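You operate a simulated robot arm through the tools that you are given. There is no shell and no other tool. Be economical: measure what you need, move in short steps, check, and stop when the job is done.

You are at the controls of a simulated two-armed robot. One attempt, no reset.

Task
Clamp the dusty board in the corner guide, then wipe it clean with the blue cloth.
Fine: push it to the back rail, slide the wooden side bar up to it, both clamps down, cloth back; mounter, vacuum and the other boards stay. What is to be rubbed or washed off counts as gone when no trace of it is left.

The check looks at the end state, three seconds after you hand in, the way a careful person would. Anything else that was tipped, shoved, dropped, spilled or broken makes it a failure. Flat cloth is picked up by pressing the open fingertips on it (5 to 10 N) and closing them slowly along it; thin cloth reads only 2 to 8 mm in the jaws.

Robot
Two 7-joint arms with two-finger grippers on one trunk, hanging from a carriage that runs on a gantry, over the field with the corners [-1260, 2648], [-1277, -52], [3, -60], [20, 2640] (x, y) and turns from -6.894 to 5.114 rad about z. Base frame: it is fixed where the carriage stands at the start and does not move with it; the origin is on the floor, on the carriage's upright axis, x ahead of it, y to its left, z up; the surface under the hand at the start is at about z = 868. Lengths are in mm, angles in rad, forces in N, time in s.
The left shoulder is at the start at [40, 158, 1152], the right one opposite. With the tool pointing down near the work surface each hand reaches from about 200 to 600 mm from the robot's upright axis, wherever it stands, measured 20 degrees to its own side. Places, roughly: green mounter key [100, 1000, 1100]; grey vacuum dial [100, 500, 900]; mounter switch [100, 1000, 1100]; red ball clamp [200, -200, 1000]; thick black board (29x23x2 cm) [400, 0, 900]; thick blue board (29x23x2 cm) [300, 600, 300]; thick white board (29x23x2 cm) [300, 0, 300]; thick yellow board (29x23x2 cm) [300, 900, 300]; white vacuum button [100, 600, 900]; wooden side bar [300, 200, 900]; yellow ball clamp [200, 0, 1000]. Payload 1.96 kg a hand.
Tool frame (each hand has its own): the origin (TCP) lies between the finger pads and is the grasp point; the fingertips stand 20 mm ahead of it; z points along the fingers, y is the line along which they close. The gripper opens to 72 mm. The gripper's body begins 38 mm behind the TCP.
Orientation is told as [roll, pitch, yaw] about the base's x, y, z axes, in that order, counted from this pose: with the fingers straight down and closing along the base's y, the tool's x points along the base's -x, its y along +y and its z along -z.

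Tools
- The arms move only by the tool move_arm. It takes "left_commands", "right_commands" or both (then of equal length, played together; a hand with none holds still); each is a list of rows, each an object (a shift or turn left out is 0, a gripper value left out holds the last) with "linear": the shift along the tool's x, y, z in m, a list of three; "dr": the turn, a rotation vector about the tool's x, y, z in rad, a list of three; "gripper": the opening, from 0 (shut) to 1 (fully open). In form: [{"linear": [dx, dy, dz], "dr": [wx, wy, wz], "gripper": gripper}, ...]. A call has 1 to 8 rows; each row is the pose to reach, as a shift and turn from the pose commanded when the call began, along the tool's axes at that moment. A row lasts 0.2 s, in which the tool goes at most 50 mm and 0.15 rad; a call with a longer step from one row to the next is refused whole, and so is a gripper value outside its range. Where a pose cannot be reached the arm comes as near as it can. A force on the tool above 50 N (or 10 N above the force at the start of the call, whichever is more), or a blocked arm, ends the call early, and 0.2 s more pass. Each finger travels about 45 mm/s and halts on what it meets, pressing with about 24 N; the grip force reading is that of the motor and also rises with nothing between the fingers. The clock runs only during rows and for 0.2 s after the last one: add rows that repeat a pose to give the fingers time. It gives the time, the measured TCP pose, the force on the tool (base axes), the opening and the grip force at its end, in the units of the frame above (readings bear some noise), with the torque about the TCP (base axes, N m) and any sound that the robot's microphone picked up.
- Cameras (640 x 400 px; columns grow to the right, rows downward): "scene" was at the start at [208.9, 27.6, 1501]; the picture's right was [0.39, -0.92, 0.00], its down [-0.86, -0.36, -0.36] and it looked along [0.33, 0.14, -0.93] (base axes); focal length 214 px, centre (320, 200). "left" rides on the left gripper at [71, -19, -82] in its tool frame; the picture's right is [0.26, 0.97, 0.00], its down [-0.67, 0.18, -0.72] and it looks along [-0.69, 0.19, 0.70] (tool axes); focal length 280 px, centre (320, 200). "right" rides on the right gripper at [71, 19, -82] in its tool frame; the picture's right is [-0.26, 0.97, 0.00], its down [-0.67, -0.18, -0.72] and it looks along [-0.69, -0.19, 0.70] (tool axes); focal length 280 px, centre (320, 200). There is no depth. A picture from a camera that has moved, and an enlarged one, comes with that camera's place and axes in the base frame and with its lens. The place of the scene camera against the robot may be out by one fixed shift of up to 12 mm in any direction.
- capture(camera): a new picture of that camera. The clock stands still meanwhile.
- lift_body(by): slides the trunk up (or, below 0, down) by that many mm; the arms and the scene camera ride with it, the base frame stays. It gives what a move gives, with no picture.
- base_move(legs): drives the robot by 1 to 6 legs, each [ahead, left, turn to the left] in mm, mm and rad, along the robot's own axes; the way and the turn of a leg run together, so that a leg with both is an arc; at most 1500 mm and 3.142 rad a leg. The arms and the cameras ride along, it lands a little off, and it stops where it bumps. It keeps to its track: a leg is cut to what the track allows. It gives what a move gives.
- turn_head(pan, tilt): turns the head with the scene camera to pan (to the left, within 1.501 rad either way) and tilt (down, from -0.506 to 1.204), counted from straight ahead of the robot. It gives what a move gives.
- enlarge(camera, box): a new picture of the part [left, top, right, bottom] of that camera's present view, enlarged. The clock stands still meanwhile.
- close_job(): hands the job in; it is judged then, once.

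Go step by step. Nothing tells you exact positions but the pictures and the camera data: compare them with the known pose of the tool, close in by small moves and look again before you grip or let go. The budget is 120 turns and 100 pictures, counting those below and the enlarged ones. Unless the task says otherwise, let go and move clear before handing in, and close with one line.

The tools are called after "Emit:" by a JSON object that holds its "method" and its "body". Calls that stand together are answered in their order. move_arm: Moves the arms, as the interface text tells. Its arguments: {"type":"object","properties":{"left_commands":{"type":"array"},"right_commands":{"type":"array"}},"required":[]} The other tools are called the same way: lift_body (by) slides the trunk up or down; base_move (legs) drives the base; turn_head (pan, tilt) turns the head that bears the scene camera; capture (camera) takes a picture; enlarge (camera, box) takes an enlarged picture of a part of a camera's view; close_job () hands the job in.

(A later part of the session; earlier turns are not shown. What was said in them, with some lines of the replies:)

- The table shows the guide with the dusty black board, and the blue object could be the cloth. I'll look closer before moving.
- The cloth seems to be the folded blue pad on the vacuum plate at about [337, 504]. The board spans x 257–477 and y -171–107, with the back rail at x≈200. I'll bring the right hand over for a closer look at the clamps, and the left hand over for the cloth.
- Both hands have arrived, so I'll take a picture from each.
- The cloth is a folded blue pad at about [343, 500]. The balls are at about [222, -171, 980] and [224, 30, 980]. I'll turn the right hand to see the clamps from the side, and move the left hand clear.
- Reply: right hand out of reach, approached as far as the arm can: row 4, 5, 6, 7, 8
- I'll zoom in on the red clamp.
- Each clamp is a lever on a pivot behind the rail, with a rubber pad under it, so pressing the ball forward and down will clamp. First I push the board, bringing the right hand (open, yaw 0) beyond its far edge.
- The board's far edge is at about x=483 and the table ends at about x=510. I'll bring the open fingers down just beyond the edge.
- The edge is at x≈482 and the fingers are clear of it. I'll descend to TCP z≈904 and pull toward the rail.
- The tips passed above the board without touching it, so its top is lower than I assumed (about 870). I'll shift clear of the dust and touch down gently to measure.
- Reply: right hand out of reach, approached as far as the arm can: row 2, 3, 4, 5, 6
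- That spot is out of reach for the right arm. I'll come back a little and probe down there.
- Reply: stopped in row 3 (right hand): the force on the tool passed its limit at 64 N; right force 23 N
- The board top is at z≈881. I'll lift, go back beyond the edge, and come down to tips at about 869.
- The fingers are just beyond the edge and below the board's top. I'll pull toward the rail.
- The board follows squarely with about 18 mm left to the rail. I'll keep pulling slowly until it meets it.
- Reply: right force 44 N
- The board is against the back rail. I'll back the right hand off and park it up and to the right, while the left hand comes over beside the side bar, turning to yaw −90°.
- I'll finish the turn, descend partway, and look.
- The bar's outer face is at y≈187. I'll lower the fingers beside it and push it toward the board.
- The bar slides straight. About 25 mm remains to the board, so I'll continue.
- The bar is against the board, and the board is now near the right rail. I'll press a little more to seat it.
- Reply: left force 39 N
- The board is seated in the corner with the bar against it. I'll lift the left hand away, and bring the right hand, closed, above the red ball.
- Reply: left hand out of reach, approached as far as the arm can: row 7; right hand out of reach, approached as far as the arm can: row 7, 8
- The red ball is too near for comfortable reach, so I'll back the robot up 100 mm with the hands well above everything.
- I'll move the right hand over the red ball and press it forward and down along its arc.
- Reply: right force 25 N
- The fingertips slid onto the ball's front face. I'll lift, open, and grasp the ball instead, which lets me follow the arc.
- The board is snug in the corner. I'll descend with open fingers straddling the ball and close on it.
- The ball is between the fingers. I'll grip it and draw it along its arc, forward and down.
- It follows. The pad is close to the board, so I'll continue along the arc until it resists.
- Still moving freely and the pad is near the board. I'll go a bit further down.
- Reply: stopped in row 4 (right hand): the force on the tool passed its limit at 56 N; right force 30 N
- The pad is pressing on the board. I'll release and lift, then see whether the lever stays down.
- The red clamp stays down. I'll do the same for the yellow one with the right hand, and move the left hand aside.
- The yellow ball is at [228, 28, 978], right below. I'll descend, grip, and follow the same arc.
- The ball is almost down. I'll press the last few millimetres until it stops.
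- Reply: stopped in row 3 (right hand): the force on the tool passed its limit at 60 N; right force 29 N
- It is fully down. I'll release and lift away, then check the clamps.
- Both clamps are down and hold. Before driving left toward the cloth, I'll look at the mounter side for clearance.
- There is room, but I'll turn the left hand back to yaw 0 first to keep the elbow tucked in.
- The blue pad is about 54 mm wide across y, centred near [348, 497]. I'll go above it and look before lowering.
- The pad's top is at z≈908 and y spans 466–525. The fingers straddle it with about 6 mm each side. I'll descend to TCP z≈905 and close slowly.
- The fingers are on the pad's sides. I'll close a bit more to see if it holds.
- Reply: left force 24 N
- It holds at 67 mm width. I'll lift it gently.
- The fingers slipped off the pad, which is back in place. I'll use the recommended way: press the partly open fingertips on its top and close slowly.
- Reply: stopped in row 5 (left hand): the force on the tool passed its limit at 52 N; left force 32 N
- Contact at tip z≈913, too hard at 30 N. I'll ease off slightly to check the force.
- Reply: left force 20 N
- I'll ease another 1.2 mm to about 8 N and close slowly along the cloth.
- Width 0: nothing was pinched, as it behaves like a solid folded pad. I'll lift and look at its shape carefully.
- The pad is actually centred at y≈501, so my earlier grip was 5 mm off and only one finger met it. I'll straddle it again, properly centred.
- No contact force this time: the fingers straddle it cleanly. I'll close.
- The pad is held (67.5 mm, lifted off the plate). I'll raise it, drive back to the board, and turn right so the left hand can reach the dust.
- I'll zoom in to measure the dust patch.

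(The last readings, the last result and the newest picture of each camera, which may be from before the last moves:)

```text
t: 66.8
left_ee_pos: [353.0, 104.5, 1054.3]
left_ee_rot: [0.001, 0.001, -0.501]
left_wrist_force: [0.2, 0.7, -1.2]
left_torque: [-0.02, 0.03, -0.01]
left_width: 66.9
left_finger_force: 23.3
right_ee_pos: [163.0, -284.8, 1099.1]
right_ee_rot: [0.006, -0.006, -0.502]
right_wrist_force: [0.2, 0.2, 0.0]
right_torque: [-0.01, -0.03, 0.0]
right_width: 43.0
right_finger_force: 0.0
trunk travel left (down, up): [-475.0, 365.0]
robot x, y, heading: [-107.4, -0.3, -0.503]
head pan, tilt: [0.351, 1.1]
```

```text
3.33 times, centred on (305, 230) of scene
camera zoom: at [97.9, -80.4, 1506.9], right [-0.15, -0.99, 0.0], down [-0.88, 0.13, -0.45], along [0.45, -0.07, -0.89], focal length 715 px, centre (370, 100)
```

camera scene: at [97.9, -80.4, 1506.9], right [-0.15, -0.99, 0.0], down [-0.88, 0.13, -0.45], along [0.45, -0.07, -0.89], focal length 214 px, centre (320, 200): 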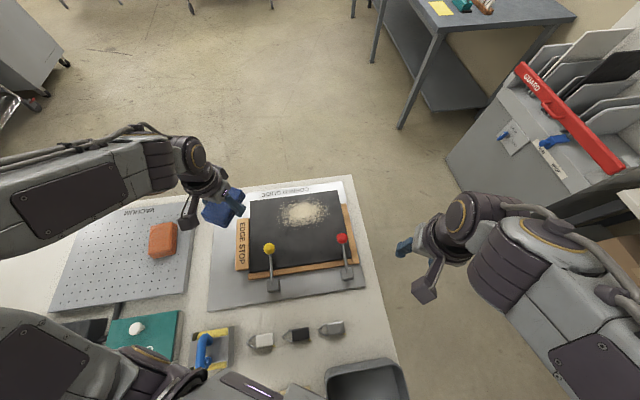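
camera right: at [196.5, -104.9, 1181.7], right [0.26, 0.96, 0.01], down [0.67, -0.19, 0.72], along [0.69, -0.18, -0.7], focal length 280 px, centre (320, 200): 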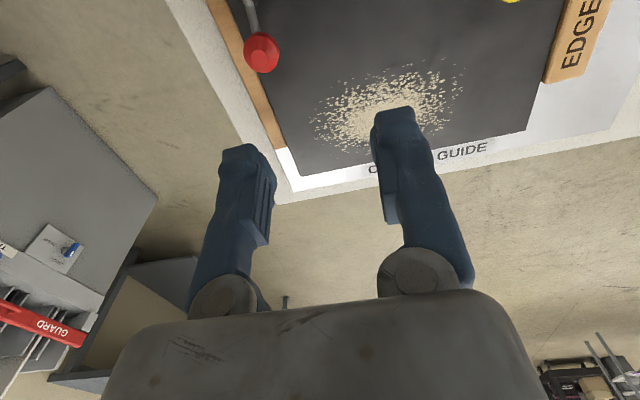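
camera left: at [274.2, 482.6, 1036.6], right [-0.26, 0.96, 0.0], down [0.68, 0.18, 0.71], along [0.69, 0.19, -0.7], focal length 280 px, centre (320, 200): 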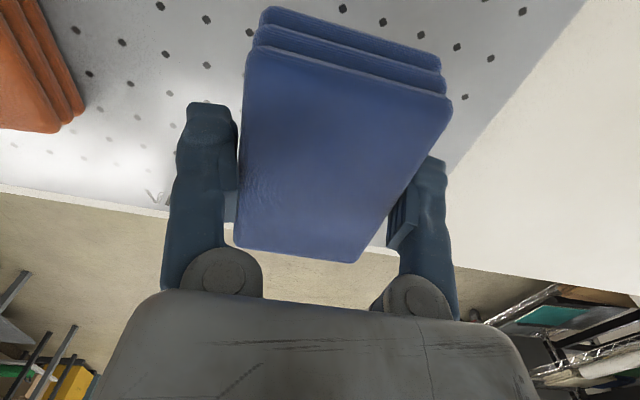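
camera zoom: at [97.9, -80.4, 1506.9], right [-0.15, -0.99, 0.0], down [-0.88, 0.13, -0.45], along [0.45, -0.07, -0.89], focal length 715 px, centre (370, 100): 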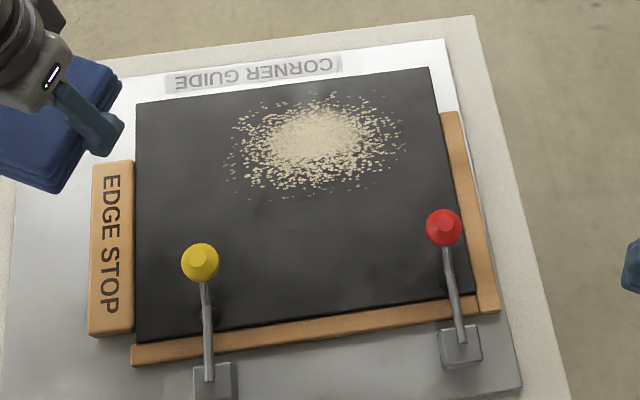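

The dust covers roughly x 318–433, y −161–14. I'll bring the pad over it with yaw 0 and stop above the board.

Emit:
{"method": "move_arm", "body": {"left_commands": [{"linear": [-0.014, -0.016, 0.0], "dr": [0, 0, -0.1]}, {"linear": [-0.028, -0.032, 0.01], "dr": [0, 0, -0.2]}, {"linear": [-0.042, -0.048, 0.03], "dr": [0, 0, -0.3]}, {"linear": [-0.056, -0.065, 0.055], "dr": [0, 0, -0.4]}, {"linear": [-0.069, -0.081, 0.08], "dr": [0, 0, -0.5]}, {"linear": [-0.069, -0.081, 0.11], "dr": [0, 0, -0.501]}, {"linear": [-0.069, -0.081, 0.12], "dr": [0, 0, -0.501]}]}}

Emit:
{"method": "enlarge", "body": {"camera": "scene", "box": [200, 150, 380, 290]}}

```text
t: 68.4
left_ee_pos: [374.3, -0.2, 933.9]
left_ee_rot: [0.001, 0.001, 0.001]
left_wrist_force: [-0.2, -0.4, -0.6]
left_torque: [0.0, 0.01, -0.03]
left_width: 66.7
left_finger_force: 23.7
right_ee_pos: [163.1, -284.9, 1099.1]
right_ee_rot: [0.006, -0.004, -0.503]
right_wrist_force: [-0.2, -0.7, 0.8]
right_torque: [-0.01, 0.01, 0.01]
right_width: 43.4
right_finger_force: 0.1
trunk travel left (down, up): [-475.0, 365.0]
robot x, y, heading: [-103.2, 1.2, -0.507]
head pan, tilt: [0.351, 1.1]
```

```text
2.86 times, centred on (290, 220) of scene
camera zoom: at [97.9, -80.5, 1506.9], right [-0.15, -0.99, 0.0], down [-0.88, 0.13, -0.45], along [0.45, -0.07, -0.89], focal length 613 px, centre (406, 143)
```

zoom: 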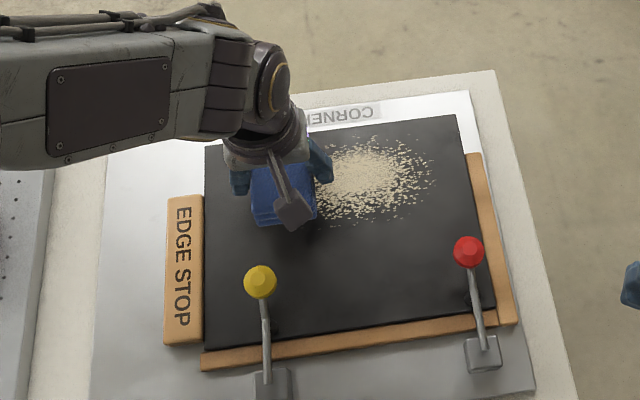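

The pad is over the board at the left edge of the dust. I'll lower it gently to find contact.

Emit:
{"method": "move_arm", "body": {"left_commands": [{"linear": [0, 0, 0.006]}, {"linear": [0, 0, 0.012]}, {"linear": [0, 0, 0.015]}, {"linear": [0, 0, 0.017]}]}}

```text
t: 69.4
left_ee_pos: [373.3, -0.2, 917.3]
left_ee_rot: [0.002, 0.002, -0.004]
left_wrist_force: [-0.6, -0.1, 0.0]
left_torque: [-0.02, -0.01, 0.01]
left_width: 66.8
left_finger_force: 23.5
right_ee_pos: [163.0, -284.8, 1099.9]
right_ee_rot: [0.006, -0.004, -0.502]
right_wrist_force: [-0.5, -0.6, -0.7]
right_torque: [-0.02, -0.01, -0.02]
right_width: 43.0
right_finger_force: 0.1
trunk travel left (down, up): [-475.0, 365.0]
robot x, y, heading: [-105.1, 1.4, -0.504]
head pan, tilt: [0.351, 1.1]
```

Emit:
{"method": "move_arm", "body": {"left_commands": [{"linear": [0, 0, 0.0015]}, {"linear": [0, 0, 0.003]}, {"linear": [0, 0, 0.004]}]}}

```text
t: 70.2
left_ee_pos: [372.7, 0.9, 913.3]
left_ee_rot: [0.002, 0.002, -0.001]
left_wrist_force: [-0.5, -0.2, -0.8]
left_torque: [0.04, 0.0, 0.02]
left_width: 66.5
left_finger_force: 24.0
right_ee_pos: [162.6, -286.7, 1100.2]
right_ee_rot: [0.005, -0.004, -0.502]
right_wrist_force: [0.5, 0.3, -0.4]
right_torque: [-0.01, -0.02, -0.03]
right_width: 43.2
right_finger_force: 0.1
trunk travel left (down, up): [-475.0, 365.0]
robot x, y, heading: [-103.1, 1.6, -0.506]
head pan, tilt: [0.351, 1.1]
```

No contact yet, so I'll keep lowering.

Emit:
{"method": "move_arm", "body": {"left_commands": [{"linear": [0, 0, 0.0015]}, {"linear": [0, 0, 0.003]}, {"linear": [0, 0, 0.003]}]}}

```text
t: 71.0
left_ee_pos: [373.1, 0.1, 909.8]
left_ee_rot: [0.001, 0.002, -0.002]
left_wrist_force: [-0.9, 0.4, -0.2]
left_torque: [0.01, -0.01, -0.03]
left_width: 66.9
left_finger_force: 23.8
right_ee_pos: [163.1, -284.3, 1100.0]
right_ee_rot: [0.005, -0.004, -0.502]
right_wrist_force: [0.2, -0.4, -0.2]
right_torque: [-0.02, 0.01, 0.01]
right_width: 43.1
right_finger_force: 0.0
trunk travel left (down, up): [-475.0, 365.0]
robot x, y, heading: [-105.8, -2.7, -0.503]
head pan, tilt: [0.351, 1.1]
```

Emit:
{"method": "move_arm", "body": {"left_commands": [{"linear": [0, 0, 0.001]}, {"linear": [0, 0, 0.002]}, {"linear": [0, 0, 0.003]}]}}

Emit:
{"method": "enlarge", "body": {"camera": "scene", "box": [230, 170, 350, 270]}}

```text
t: 71.8
left_ee_pos: [374.2, 0.4, 907.0]
left_ee_rot: [0.001, 0.003, -0.002]
left_wrist_force: [-6.3, -0.1, 16.3]
left_torque: [0.08, 0.08, 0.0]
left_width: 66.7
left_finger_force: 24.0
right_ee_pos: [163.0, -284.6, 1100.6]
right_ee_rot: [0.007, -0.005, -0.502]
right_wrist_force: [-0.5, 0.0, 0.0]
right_torque: [0.01, 0.0, -0.03]
right_width: 42.9
right_finger_force: 0.0
trunk travel left (down, up): [-475.0, 365.0]
robot x, y, heading: [-102.0, 0.7, -0.504]
head pan, tilt: [0.351, 1.1]
```

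```text
4.00 times, centred on (290, 220) of scene
camera zoom: at [97.8, -80.4, 1507.3], right [-0.15, -0.99, 0.0], down [-0.88, 0.13, -0.45], along [0.45, -0.07, -0.89], focal length 858 px, centre (440, 120)
```

zoom: 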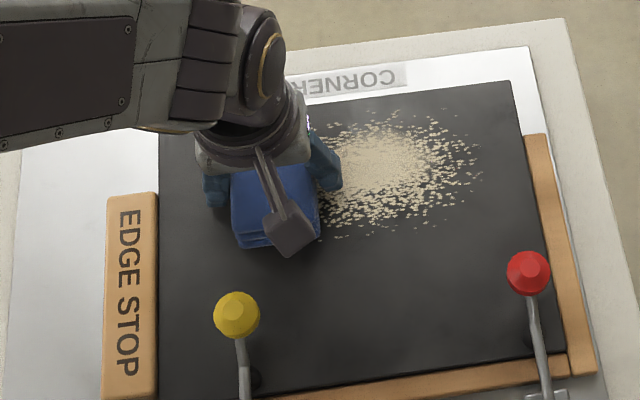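

Contact at about 16 N. I'll ease slightly and sweep to the right across the dust.

Emit:
{"method": "move_arm", "body": {"left_commands": [{"linear": [0, 0, -0.0005]}, {"linear": [0, -0.02, -0.0005]}, {"linear": [0, -0.042, -0.0005]}, {"linear": [0, -0.064, -0.0005]}, {"linear": [0, -0.086, -0.0005]}, {"linear": [0, -0.108, -0.0005]}, {"linear": [0, -0.13, -0.0005]}, {"linear": [0, -0.147, -0.0005]}]}}

Emit:
{"method": "enlarge", "body": {"camera": "scene", "box": [230, 170, 380, 290]}}

```text
t: 73.6
left_ee_pos: [375.0, -146.1, 906.9]
left_ee_rot: [0.002, 0.001, 0.001]
left_wrist_force: [1.4, 5.5, 18.5]
left_torque: [0.08, -0.15, 0.14]
left_width: 66.7
left_finger_force: 24.7
right_ee_pos: [164.6, -283.8, 1100.8]
right_ee_rot: [0.007, -0.006, -0.503]
right_wrist_force: [-0.1, 0.0, -0.2]
right_torque: [-0.02, -0.02, -0.01]
right_width: 43.0
right_finger_force: 0.0
trunk travel left (down, up): [-475.0, 365.0]
robot x, y, heading: [-102.7, -2.9, -0.503]
head pan, tilt: [0.351, 1.1]
```

```text
3.33 times, centred on (305, 230) of scene
camera zoom: at [98.7, -79.9, 1507.2], right [-0.15, -0.99, 0.0], down [-0.88, 0.13, -0.45], along [0.45, -0.07, -0.89], focal length 715 px, centre (370, 100)
```

zoom: 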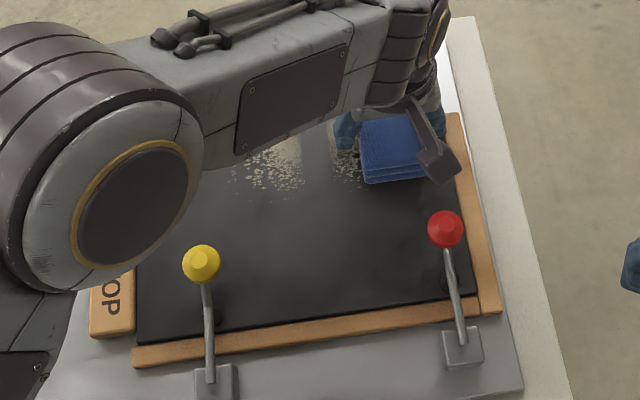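

The dust is thinning under the pad. I'll sweep back along a nearer strip (x≈350).

Emit:
{"method": "move_arm", "body": {"left_commands": [{"linear": [0.024, 0, 0]}, {"linear": [0.024, 0.02, 0]}, {"linear": [0.024, 0.042, 0]}, {"linear": [0.024, 0.064, 0]}, {"linear": [0.024, 0.086, 0]}, {"linear": [0.024, 0.108, 0]}, {"linear": [0.024, 0.13, 0]}, {"linear": [0.024, 0.15, 0]}]}}

Emit:
{"method": "move_arm", "body": {"left_commands": [{"linear": [0, -0.02, 0]}, {"linear": [0, -0.042, 0]}, {"linear": [0, -0.064, 0]}, {"linear": [0, -0.086, 0]}, {"linear": [0, -0.108, 0]}, {"linear": [0, -0.13, 0]}, {"linear": [0, -0.15, 0]}, {"linear": [-0.025, -0.15, 0]}]}}

Emit:
{"method": "move_arm", "body": {"left_commands": [{"linear": [-0.024, 0, 0]}, {"linear": [-0.024, 0.02, 0]}, {"linear": [-0.024, 0.042, 0]}, {"linear": [-0.024, 0.064, 0]}, {"linear": [-0.024, 0.086, 0]}, {"linear": [-0.024, 0.108, 0]}, {"linear": [-0.024, 0.13, 0]}, {"linear": [-0.024, 0.15, 0]}]}}

Emit:
{"method": "enlarge", "body": {"camera": "scene", "box": [230, 170, 380, 290]}}

```text
t: 75.4
left_ee_pos: [350.0, 3.9, 908.0]
left_ee_rot: [0.004, 0.001, -0.001]
left_wrist_force: [0.1, 0.0, 4.4]
left_torque: [-0.14, 0.04, -0.03]
left_width: 66.3
left_finger_force: 23.8
right_ee_pos: [163.2, -285.3, 1099.9]
right_ee_rot: [0.006, -0.004, -0.504]
right_wrist_force: [0.0, -0.2, -0.1]
right_torque: [0.04, 0.0, 0.03]
right_width: 43.0
right_finger_force: 0.0
trunk travel left (down, up): [-475.0, 365.0]
robot x, y, heading: [-99.1, -4.0, -0.503]
head pan, tilt: [0.351, 1.1]
```

```text
t: 77.2
left_ee_pos: [374.2, -147.2, 908.5]
left_ee_rot: [0.0, 0.002, -0.003]
left_wrist_force: [-6.7, -1.4, 23.0]
left_torque: [0.27, -0.04, 0.0]
left_width: 66.5
left_finger_force: 24.6
right_ee_pos: [162.0, -285.9, 1100.3]
right_ee_rot: [0.006, -0.004, -0.502]
right_wrist_force: [0.3, -0.8, 0.4]
right_torque: [0.03, -0.01, -0.01]
right_width: 43.0
right_finger_force: 0.1
trunk travel left (down, up): [-475.0, 365.0]
robot x, y, heading: [-101.2, -0.6, -0.501]
head pan, tilt: [0.351, 1.1]
```

```text
t: 79.0
left_ee_pos: [400.7, 1.4, 908.0]
left_ee_rot: [0.0, 0.001, -0.001]
left_wrist_force: [-0.3, -9.3, 29.0]
left_torque: [-0.08, 0.14, -0.05]
left_width: 66.4
left_finger_force: 23.9
right_ee_pos: [163.4, -287.6, 1101.5]
right_ee_rot: [0.005, -0.005, -0.502]
right_wrist_force: [0.2, 0.3, -0.1]
right_torque: [0.01, 0.0, -0.01]
right_width: 43.1
right_finger_force: 0.1
trunk travel left (down, up): [-475.0, 365.0]
robot x, y, heading: [-102.8, 0.1, -0.502]
head pan, tilt: [0.351, 1.1]
```

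```text
3.33 times, centred on (305, 230) of scene
camera zoom: at [99.0, -81.8, 1507.5], right [-0.15, -0.99, 0.0], down [-0.88, 0.13, -0.46], along [0.45, -0.07, -0.89], focal length 715 px, centre (370, 100)
```

zoom: 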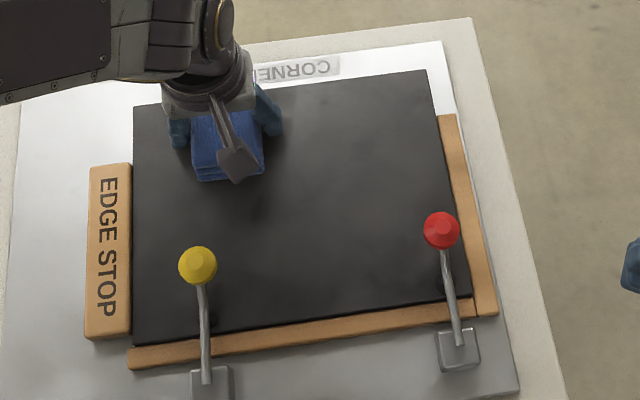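

The visible dust is gone. For safety I'll make one more pass on the far strip and back over the middle, with slightly less force.

Emit:
{"method": "move_arm", "body": {"left_commands": [{"linear": [0, -0.02, -0.001]}, {"linear": [0, -0.042, -0.001]}, {"linear": [0, -0.064, -0.001]}, {"linear": [0, -0.086, -0.001]}, {"linear": [0, -0.108, -0.001]}, {"linear": [0, -0.13, -0.001]}, {"linear": [0, -0.15, -0.001]}, {"linear": [0.026, -0.15, -0.0005]}]}}

Emit:
{"method": "move_arm", "body": {"left_commands": [{"linear": [0, 0.022, 0]}, {"linear": [0, 0.044, 0]}, {"linear": [0, 0.066, 0]}, {"linear": [0, 0.088, 0]}, {"linear": [0, 0.11, 0]}, {"linear": [0, 0.132, 0]}, {"linear": [0, 0.155, 0]}, {"linear": [0.025, 0.155, 0]}]}}

Emit:
{"method": "move_arm", "body": {"left_commands": [{"linear": [0, -0.022, 0]}, {"linear": [0, -0.044, 0]}, {"linear": [0, -0.066, 0]}, {"linear": [0, -0.088, 0]}, {"linear": [0, -0.11, 0]}, {"linear": [0, -0.132, 0]}, {"linear": [0, -0.15, 0]}, {"linear": [0, -0.15, 0]}]}}

Emit:
{"method": "move_arm", "body": {"left_commands": [{"linear": [0, 0, -0.03]}, {"linear": [0, 0.02, -0.075]}, {"linear": [0, 0.06, -0.11]}, {"linear": [0, 0.1, -0.135]}, {"linear": [0, 0.14, -0.145]}, {"linear": [0, 0.18, -0.15]}, {"linear": [0.02, 0.22, -0.15]}, {"linear": [0.02, 0.22, -0.15]}]}}

Emit:
{"method": "enlarge", "body": {"camera": "scene", "box": [250, 180, 350, 260]}}

Emit:
{"method": "capture", "body": {"camera": "scene"}}

```text
t: 80.8
left_ee_pos: [372.1, -145.5, 908.2]
left_ee_rot: [0.003, 0.002, 0.002]
left_wrist_force: [-1.5, 0.9, 2.7]
left_torque: [0.13, 0.02, 0.02]
left_width: 66.7
left_finger_force: 24.1
right_ee_pos: [163.3, -285.3, 1100.2]
right_ee_rot: [0.008, -0.006, -0.502]
right_wrist_force: [0.4, 0.2, 0.0]
right_torque: [0.05, 0.01, 0.04]
right_width: 43.4
right_finger_force: 0.1
trunk travel left (down, up): [-475.0, 365.0]
robot x, y, heading: [-104.5, -0.7, -0.502]
head pan, tilt: [0.351, 1.1]
```

```text
t: 82.6
left_ee_pos: [348.9, 9.7, 908.4]
left_ee_rot: [0.004, 0.001, 0.0]
left_wrist_force: [1.1, 1.0, 5.2]
left_torque: [-0.09, -0.15, 0.13]
left_width: 66.6
left_finger_force: 24.3
right_ee_pos: [162.8, -284.7, 1100.0]
right_ee_rot: [0.006, -0.006, -0.504]
right_wrist_force: [-0.9, 0.7, -0.6]
right_torque: [-0.01, 0.01, -0.03]
right_width: 43.2
right_finger_force: 0.1
trunk travel left (down, up): [-475.0, 365.0]
robot x, y, heading: [-99.2, 1.1, -0.505]
head pan, tilt: [0.351, 1.1]
```

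```text
t: 84.4
left_ee_pos: [349.2, -141.2, 906.5]
left_ee_rot: [0.001, 0.001, -0.001]
left_wrist_force: [-0.6, 5.1, 15.2]
left_torque: [0.08, -0.15, 0.05]
left_width: 66.1
left_finger_force: 24.5
right_ee_pos: [163.5, -283.8, 1101.3]
right_ee_rot: [0.006, -0.005, -0.501]
right_wrist_force: [-0.7, 0.0, -0.4]
right_torque: [-0.04, 0.01, -0.03]
right_width: 43.1
right_finger_force: 0.1
trunk travel left (down, up): [-475.0, 365.0]
robot x, y, heading: [-99.7, -4.4, -0.502]
head pan, tilt: [0.351, 1.1]
```

```text
refused: row 3 steps farther than a row can; nothing moved
```

```text
5.00 times, centred on (300, 220) of scene
camera zoom: at [98.5, -80.2, 1507.1], right [-0.15, -0.99, 0.0], down [-0.88, 0.13, -0.45], along [0.45, -0.07, -0.89], focal length 1072 px, centre (420, 100)
```

zoom: 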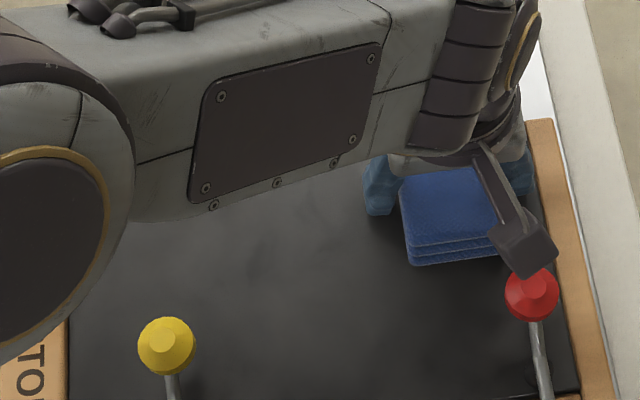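

```text
34 pictures are left
camera scene: at [98.5, -80.2, 1507.1], right [-0.15, -0.99, 0.0], down [-0.88, 0.13, -0.45], along [0.45, -0.07, -0.89], focal length 214 px, centre (320, 200)
```

scene: 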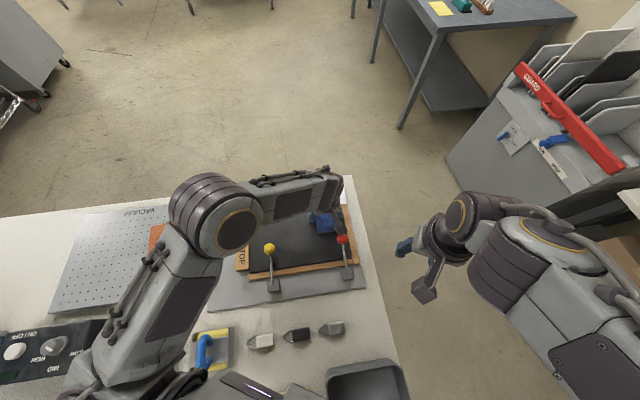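

One row was too long, so nothing moved. I'll lift straight up and then go left in smaller steps.

Emit:
{"method": "move_arm", "body": {"left_commands": [{"linear": [0, 0, -0.03]}, {"linear": [0, 0.0, -0.07]}, {"linear": [0, 0.03, -0.105]}, {"linear": [0, 0.07, -0.13]}, {"linear": [0, 0.115, -0.145]}, {"linear": [0, 0.16, -0.15]}, {"linear": [0, 0.205, -0.15]}, {"linear": [0, 0.25, -0.15]}]}}

Emit:
{"method": "enlarge", "body": {"camera": "scene", "box": [240, 175, 360, 275]}}

```text
t: 86.2
left_ee_pos: [345.3, 109.8, 1057.1]
left_ee_rot: [0.002, 0.003, -0.001]
left_wrist_force: [-0.3, 0.2, -0.7]
left_torque: [0.0, -0.01, -0.01]
left_width: 66.7
left_finger_force: 24.3
right_ee_pos: [163.2, -283.3, 1099.7]
right_ee_rot: [0.006, -0.004, -0.504]
right_wrist_force: [-0.9, 0.1, 0.1]
right_torque: [-0.01, 0.01, 0.02]
right_width: 43.1
right_finger_force: 0.0
trunk travel left (down, up): [-475.0, 365.0]
robot x, y, heading: [-99.7, -0.3, -0.5]
head pan, tilt: [0.351, 1.1]
```

```text
4.00 times, centred on (300, 225) of scene
camera zoom: at [97.9, -80.3, 1506.9], right [-0.15, -0.99, 0.0], down [-0.88, 0.13, -0.45], along [0.45, -0.07, -0.89], focal length 858 px, centre (400, 100)
```

zoom: 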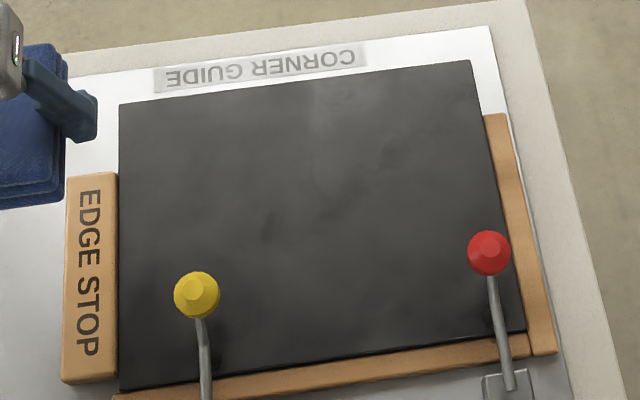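

The board looks clean, but I see a faint lighter area near the far edge. I'll zoom in there.

Emit:
{"method": "enlarge", "body": {"camera": "scene", "box": [290, 180, 350, 220]}}

Emit:
{"method": "enlarge", "body": {"camera": "scene", "box": [245, 185, 305, 235]}}

```text
10.00 times, centred on (320, 200) of scene
camera zoom: at [97.9, -80.3, 1506.9], right [-0.15, -0.99, 0.0], down [-0.88, 0.13, -0.45], along [0.45, -0.07, -0.89], focal length 2145 px, centre (320, 200)
```

zoom: 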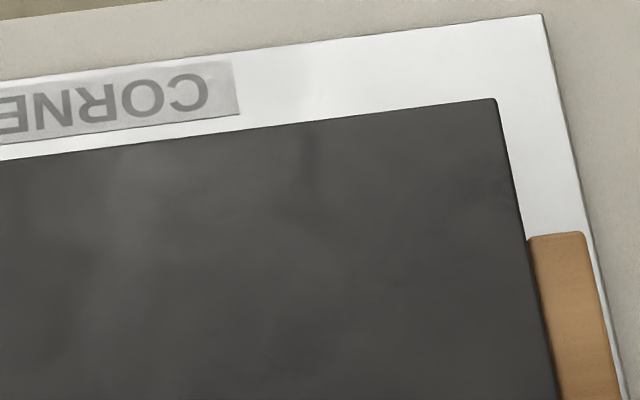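

```text
8.00 times, centred on (275, 210) of scene
camera zoom: at [97.9, -80.3, 1506.9], right [-0.15, -0.99, 0.0], down [-0.88, 0.13, -0.45], along [0.45, -0.07, -0.89], focal length 1716 px, centre (680, 120)
```

zoom: 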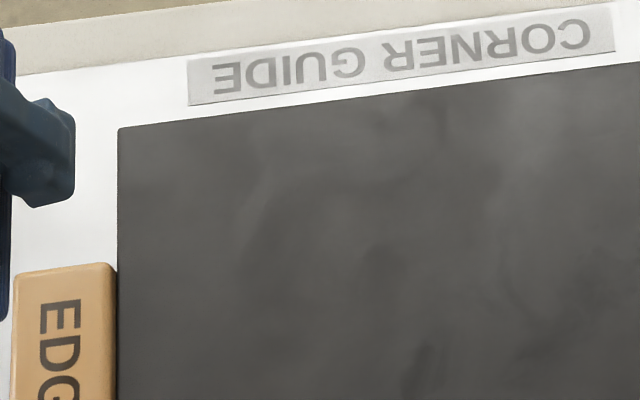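

Only the board's own texture remains, and the bar sits snug. Now I'll drive back to return the cloth.

Emit:
{"method": "base_move", "body": {"legs": [[0, 0, 0.5], [50, 140, 0]]}}

```text
t: 89.0
left_ee_pos: [288.0, 452.3, 1057.7]
left_ee_rot: [0.0, 0.001, 0.505]
left_wrist_force: [0.0, -0.4, 0.2]
left_torque: [-0.03, -0.04, 0.01]
left_width: 65.9
left_finger_force: 24.3
right_ee_pos: [316.1, 17.8, 1099.6]
right_ee_rot: [0.006, -0.005, 0.001]
right_wrist_force: [-0.2, 0.5, 0.2]
right_torque: [0.0, -0.02, 0.02]
right_width: 43.3
right_finger_force: 0.0
trunk travel left (down, up): [-475.0, 365.0]
robot x, y, heading: [-51.3, 140.3, 0.001]
head pan, tilt: [0.351, 1.1]
```

I'll move above the cloth's original spot with yaw 0 and look.

Emit:
{"method": "move_arm", "body": {"left_commands": [{"linear": [-0.018, 0.003, 0.01], "dr": [0, 0, 0.126]}, {"linear": [-0.036, 0.006, 0.03], "dr": [0, 0, 0.252]}, {"linear": [-0.054, 0.009, 0.06], "dr": [0, 0, 0.378]}, {"linear": [-0.0726, 0.0113, 0.09], "dr": [0, 0, 0.505]}, {"linear": [-0.0726, 0.0113, 0.11], "dr": [0, 0, 0.505]}, {"linear": [-0.0726, 0.0113, 0.11], "dr": [0, 0, 0.505]}]}}

Emit:
{"method": "turn_head", "body": {"pan": 1.2, "tilt": 0.9}}

Emit:
{"method": "enlarge", "body": {"camera": "scene", "box": [260, 170, 440, 330]}}

```text
t: 90.4
left_ee_pos: [346.0, 495.8, 946.8]
left_ee_rot: [0.0, 0.003, -0.004]
left_wrist_force: [-0.3, 0.0, -1.8]
left_torque: [0.01, -0.01, 0.03]
left_width: 66.0
left_finger_force: 24.3
right_ee_pos: [316.3, 17.1, 1099.8]
right_ee_rot: [0.003, -0.005, 0.003]
right_wrist_force: [0.9, 0.3, -0.4]
right_torque: [0.0, -0.01, -0.02]
right_width: 43.3
right_finger_force: 0.1
trunk travel left (down, up): [-475.0, 365.0]
robot x, y, heading: [-51.2, 141.2, 0.003]
head pan, tilt: [0.351, 1.1]
```

```text
t: 91.6
left_ee_pos: [346.8, 496.8, 947.3]
left_ee_rot: [-0.002, 0.002, -0.001]
left_wrist_force: [0.2, 0.3, -0.2]
left_torque: [-0.03, 0.04, -0.01]
left_width: 65.7
left_finger_force: 24.5
right_ee_pos: [317.9, 17.9, 1101.1]
right_ee_rot: [0.004, -0.005, -0.001]
right_wrist_force: [-0.6, 0.6, 0.4]
right_torque: [0.02, 0.01, -0.02]
right_width: 42.9
right_finger_force: 0.1
trunk travel left (down, up): [-475.0, 365.0]
robot x, y, heading: [-51.5, 140.8, 0.003]
head pan, tilt: [1.201, 0.901]
```

```text
2.50 times, centred on (350, 250) of scene
camera zoom: at [131.9, 216.3, 1520.8], right [0.93, -0.36, 0.0], down [-0.28, -0.73, -0.62], along [0.22, 0.58, -0.78], focal length 536 px, centre (245, 75)
```

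zoom: 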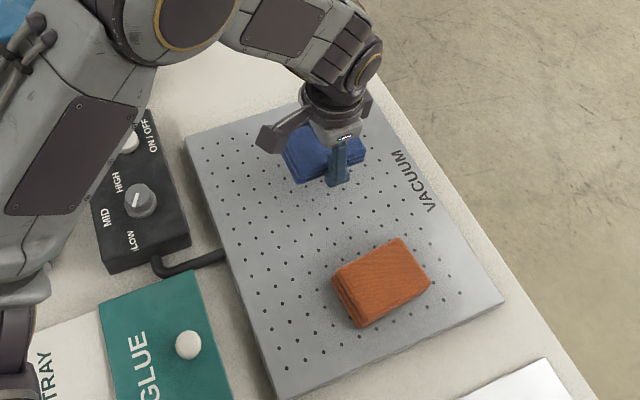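

I'll lower the cloth to the plate gently.

Emit:
{"method": "move_arm", "body": {"left_commands": [{"linear": [0, 0, 0.02]}, {"linear": [0, 0, 0.034]}, {"linear": [0, 0, 0.04]}, {"linear": [0, 0, 0.0425]}, {"linear": [0, 0, 0.0425]}]}}

```text
t: 92.9
left_ee_pos: [347.1, 497.4, 907.7]
left_ee_rot: [0.0, 0.0, -0.003]
left_wrist_force: [-9.3, -4.2, 28.6]
left_torque: [0.04, 0.25, 0.06]
left_width: 66.1
left_finger_force: 23.8
right_ee_pos: [315.9, 18.4, 1100.1]
right_ee_rot: [0.006, -0.005, 0.001]
right_wrist_force: [0.0, 0.7, 0.4]
right_torque: [0.02, -0.02, 0.01]
right_width: 43.4
right_finger_force: 0.0
trunk travel left (down, up): [-475.0, 365.0]
robot x, y, heading: [-50.7, 142.6, 0.003]
head pan, tilt: [1.201, 0.901]
stopped in row 5 (left hand): the force on the tool passed its limit at 52 N (the readings are from after the stop); the commanded pose is now the measured one
```

It is on the plate. I'll ease off, open, and lift straight up.

Emit:
{"method": "move_arm", "body": {"left_commands": [{"linear": [0, 0, -0.002]}, {"linear": [0, 0, -0.002], "gripper": 1}, {"linear": [0, 0, -0.002], "gripper": 1}, {"linear": [0, 0, -0.002], "gripper": 1}, {"linear": [0, 0, -0.012]}, {"linear": [0, 0, -0.03]}, {"linear": [0, 0, -0.06]}, {"linear": [0, 0, -0.1]}]}}

Emit:
{"method": "capture", "body": {"camera": "left"}}

Emit:
{"method": "enlarge", "body": {"camera": "scene", "box": [260, 170, 440, 330]}}

```text
t: 94.7
left_ee_pos: [346.0, 496.6, 1006.3]
left_ee_rot: [-0.001, 0.001, -0.003]
left_wrist_force: [0.2, -1.1, 0.1]
left_torque: [0.0, 0.0, -0.01]
left_width: 71.7
left_finger_force: 0.0
right_ee_pos: [316.8, 17.8, 1099.9]
right_ee_rot: [0.007, -0.006, 0.002]
right_wrist_force: [-0.1, -0.8, 0.2]
right_torque: [0.0, -0.04, -0.02]
right_width: 43.4
right_finger_force: 0.0
trunk travel left (down, up): [-475.0, 365.0]
robot x, y, heading: [-52.7, 137.6, 0.003]
head pan, tilt: [1.201, 0.901]
```

```text
29 pictures are left
camera left: at [275.2, 478.7, 1087.1], right [-0.26, 0.97, 0.0], down [0.68, 0.18, 0.71], along [0.69, 0.19, -0.7], focal length 280 px, centre (320, 200)
```

left: 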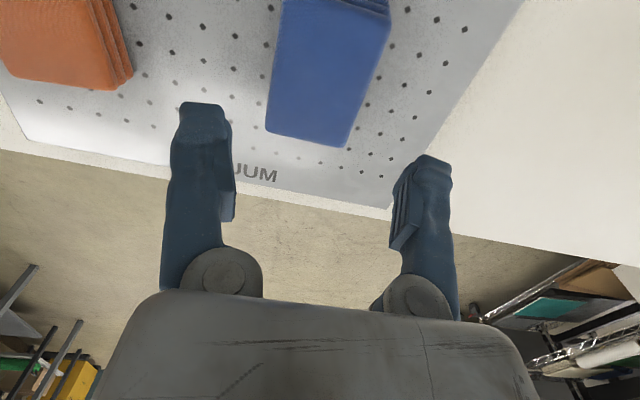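

```text
2.50 times, centred on (350, 250) of scene
camera zoom: at [131.7, 216.3, 1520.7], right [0.93, -0.36, 0.0], down [-0.28, -0.73, -0.62], along [0.22, 0.58, -0.78], focal length 536 px, centre (245, 75)
```

zoom: 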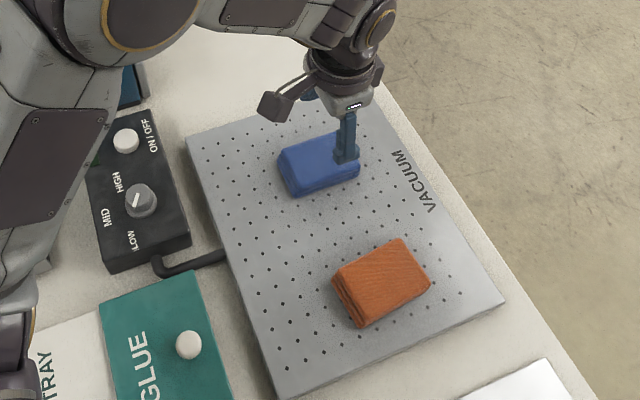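

The cloth is back where it lay. I'll raise the left hand, drive back, and do a last check of the guide.

Emit:
{"method": "move_arm", "body": {"left_commands": [{"linear": [0, 0, -0.04]}, {"linear": [0.02, 0, -0.08]}, {"linear": [0.04, -0.02, -0.11]}, {"linear": [0.04, -0.05, -0.13]}]}}

Emit:
{"method": "base_move", "body": {"legs": [[-150, -60, 0]]}}

Emit:
{"method": "turn_head", "body": {"pan": -0.1, "tilt": 0.95}}

Emit:
{"method": "capture", "body": {"camera": "scene"}}

```text
t: 95.7
left_ee_pos: [306.2, 445.3, 1135.5]
left_ee_rot: [-0.001, 0.0, -0.005]
left_wrist_force: [0.4, 0.0, -0.1]
left_torque: [-0.01, -0.04, -0.01]
left_width: 72.0
left_finger_force: 0.1
right_ee_pos: [316.8, 16.5, 1099.7]
right_ee_rot: [0.004, -0.006, 0.002]
right_wrist_force: [-1.2, -0.9, 0.0]
right_torque: [0.03, 0.01, 0.0]
right_width: 43.4
right_finger_force: 0.1
trunk travel left (down, up): [-475.0, 365.0]
robot x, y, heading: [-52.4, 139.4, 0.001]
head pan, tilt: [1.201, 0.901]
```

```text
t: 97.2
left_ee_pos: [154.6, 385.7, 1134.7]
left_ee_rot: [-0.001, 0.003, -0.004]
left_wrist_force: [-0.8, 0.2, 0.3]
left_torque: [-0.01, -0.02, -0.01]
left_width: 71.7
left_finger_force: 0.1
right_ee_pos: [166.3, -42.4, 1099.5]
right_ee_rot: [0.006, -0.006, -0.001]
right_wrist_force: [0.2, -0.4, -0.1]
right_torque: [0.0, 0.01, -0.02]
right_width: 43.3
right_finger_force: 0.0
trunk travel left (down, up): [-475.0, 365.0]
robot x, y, heading: [-203.8, 76.5, -0.001]
head pan, tilt: [1.201, 0.901]
```

```text
t: 98.6
left_ee_pos: [156.0, 384.8, 1135.1]
left_ee_rot: [-0.001, 0.001, -0.005]
left_wrist_force: [-0.5, -0.3, 0.0]
left_torque: [0.01, 0.02, -0.05]
left_width: 72.0
left_finger_force: 0.1
right_ee_pos: [165.8, -42.9, 1100.4]
right_ee_rot: [0.008, -0.006, 0.0]
right_wrist_force: [-0.1, 0.5, -0.4]
right_torque: [0.0, -0.01, 0.04]
right_width: 43.3
right_finger_force: 0.1
trunk travel left (down, up): [-475.0, 365.0]
robot x, y, heading: [-206.6, 81.1, -0.001]
head pan, tilt: [-0.099, 0.949]
```

```text
27 pictures are left
camera scene: at [26.4, 78.6, 1517.2], right [-0.1, -1.0, 0.0], down [-0.81, 0.08, -0.58], along [0.58, -0.06, -0.81], focal length 214 px, centre (320, 200)
```

scene: 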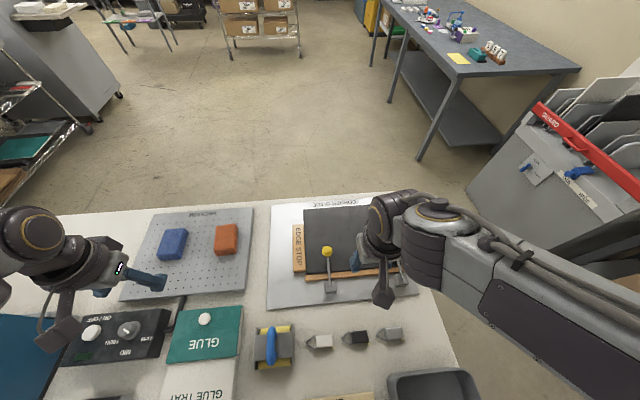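

I'll check the board through the right hand's camera too.

Emit:
{"method": "capture", "body": {"camera": "right"}}

Emit:
{"method": "enlarge", "body": {"camera": "scene", "box": [260, 180, 420, 310]}}

```text
26 pictures are left
camera right: at [95.5, -23.9, 1181.5], right [0.26, 0.97, 0.01], down [0.67, -0.19, 0.72], along [0.69, -0.18, -0.7], focal length 280 px, centre (320, 200)
```

right: 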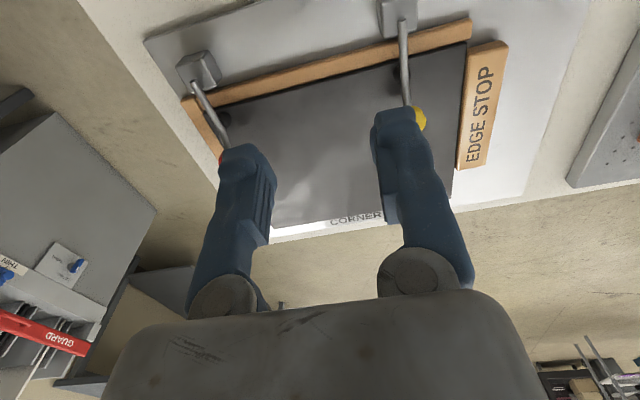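

```text
3.08 times, centred on (340, 245) of scene
camera zoom: at [26.4, 78.6, 1517.2], right [-0.1, -1.0, 0.0], down [-0.81, 0.08, -0.58], along [0.58, -0.06, -0.81], focal length 660 px, centre (258, 62)
```

zoom: 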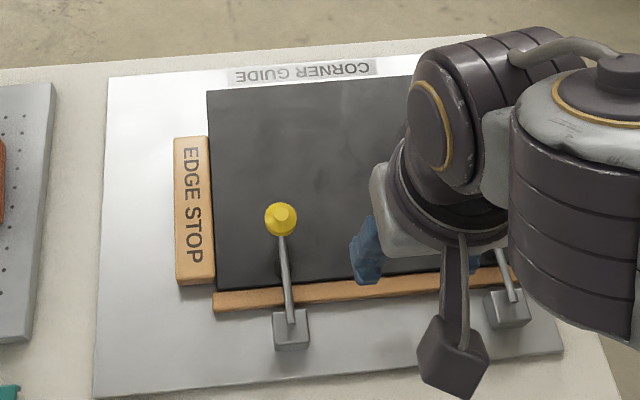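

Emit:
{"method": "enlarge", "body": {"camera": "right", "box": [400, 20, 520, 180]}}

Emit:
{"method": "enlarge", "body": {"camera": "right", "box": [240, 90, 400, 240]}}

```text
2.50 times, centred on (460, 100) of right
camera zoom: at [95.5, -23.9, 1181.5], right [0.26, 0.97, 0.01], down [0.67, -0.19, 0.72], along [0.69, -0.18, -0.7], focal length 701 px, centre (-30, 450)
```

zoom: 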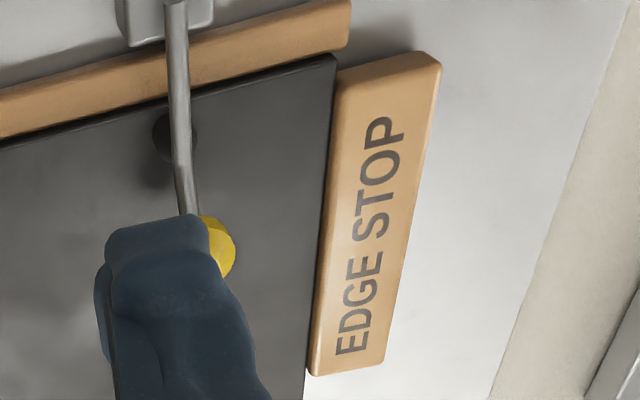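

```text
2.67 times, centred on (320, 165) of right
camera zoom: at [95.5, -23.9, 1181.5], right [0.26, 0.97, 0.01], down [0.67, -0.19, 0.72], along [0.69, -0.18, -0.7], focal length 748 px, centre (320, 293)
```

zoom: 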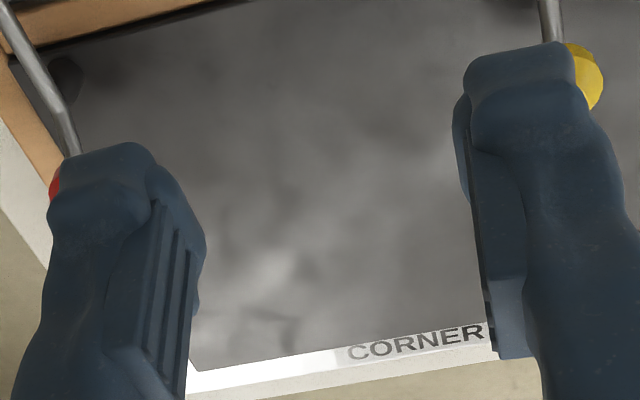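

The board is clean and held in the corner, the bar is snug, both clamps are down, the cloth is back and both hands are clear. I'm handing in.

Emit:
{"method": "close_job", "body": {}}

```text
The job is handed in.
```

The dusty board is clamped in the corner guide and wiped clean. It sits against the back rail with the side bar up to it and both clamps down. The blue cloth is back on the vacuum plate where it lay.
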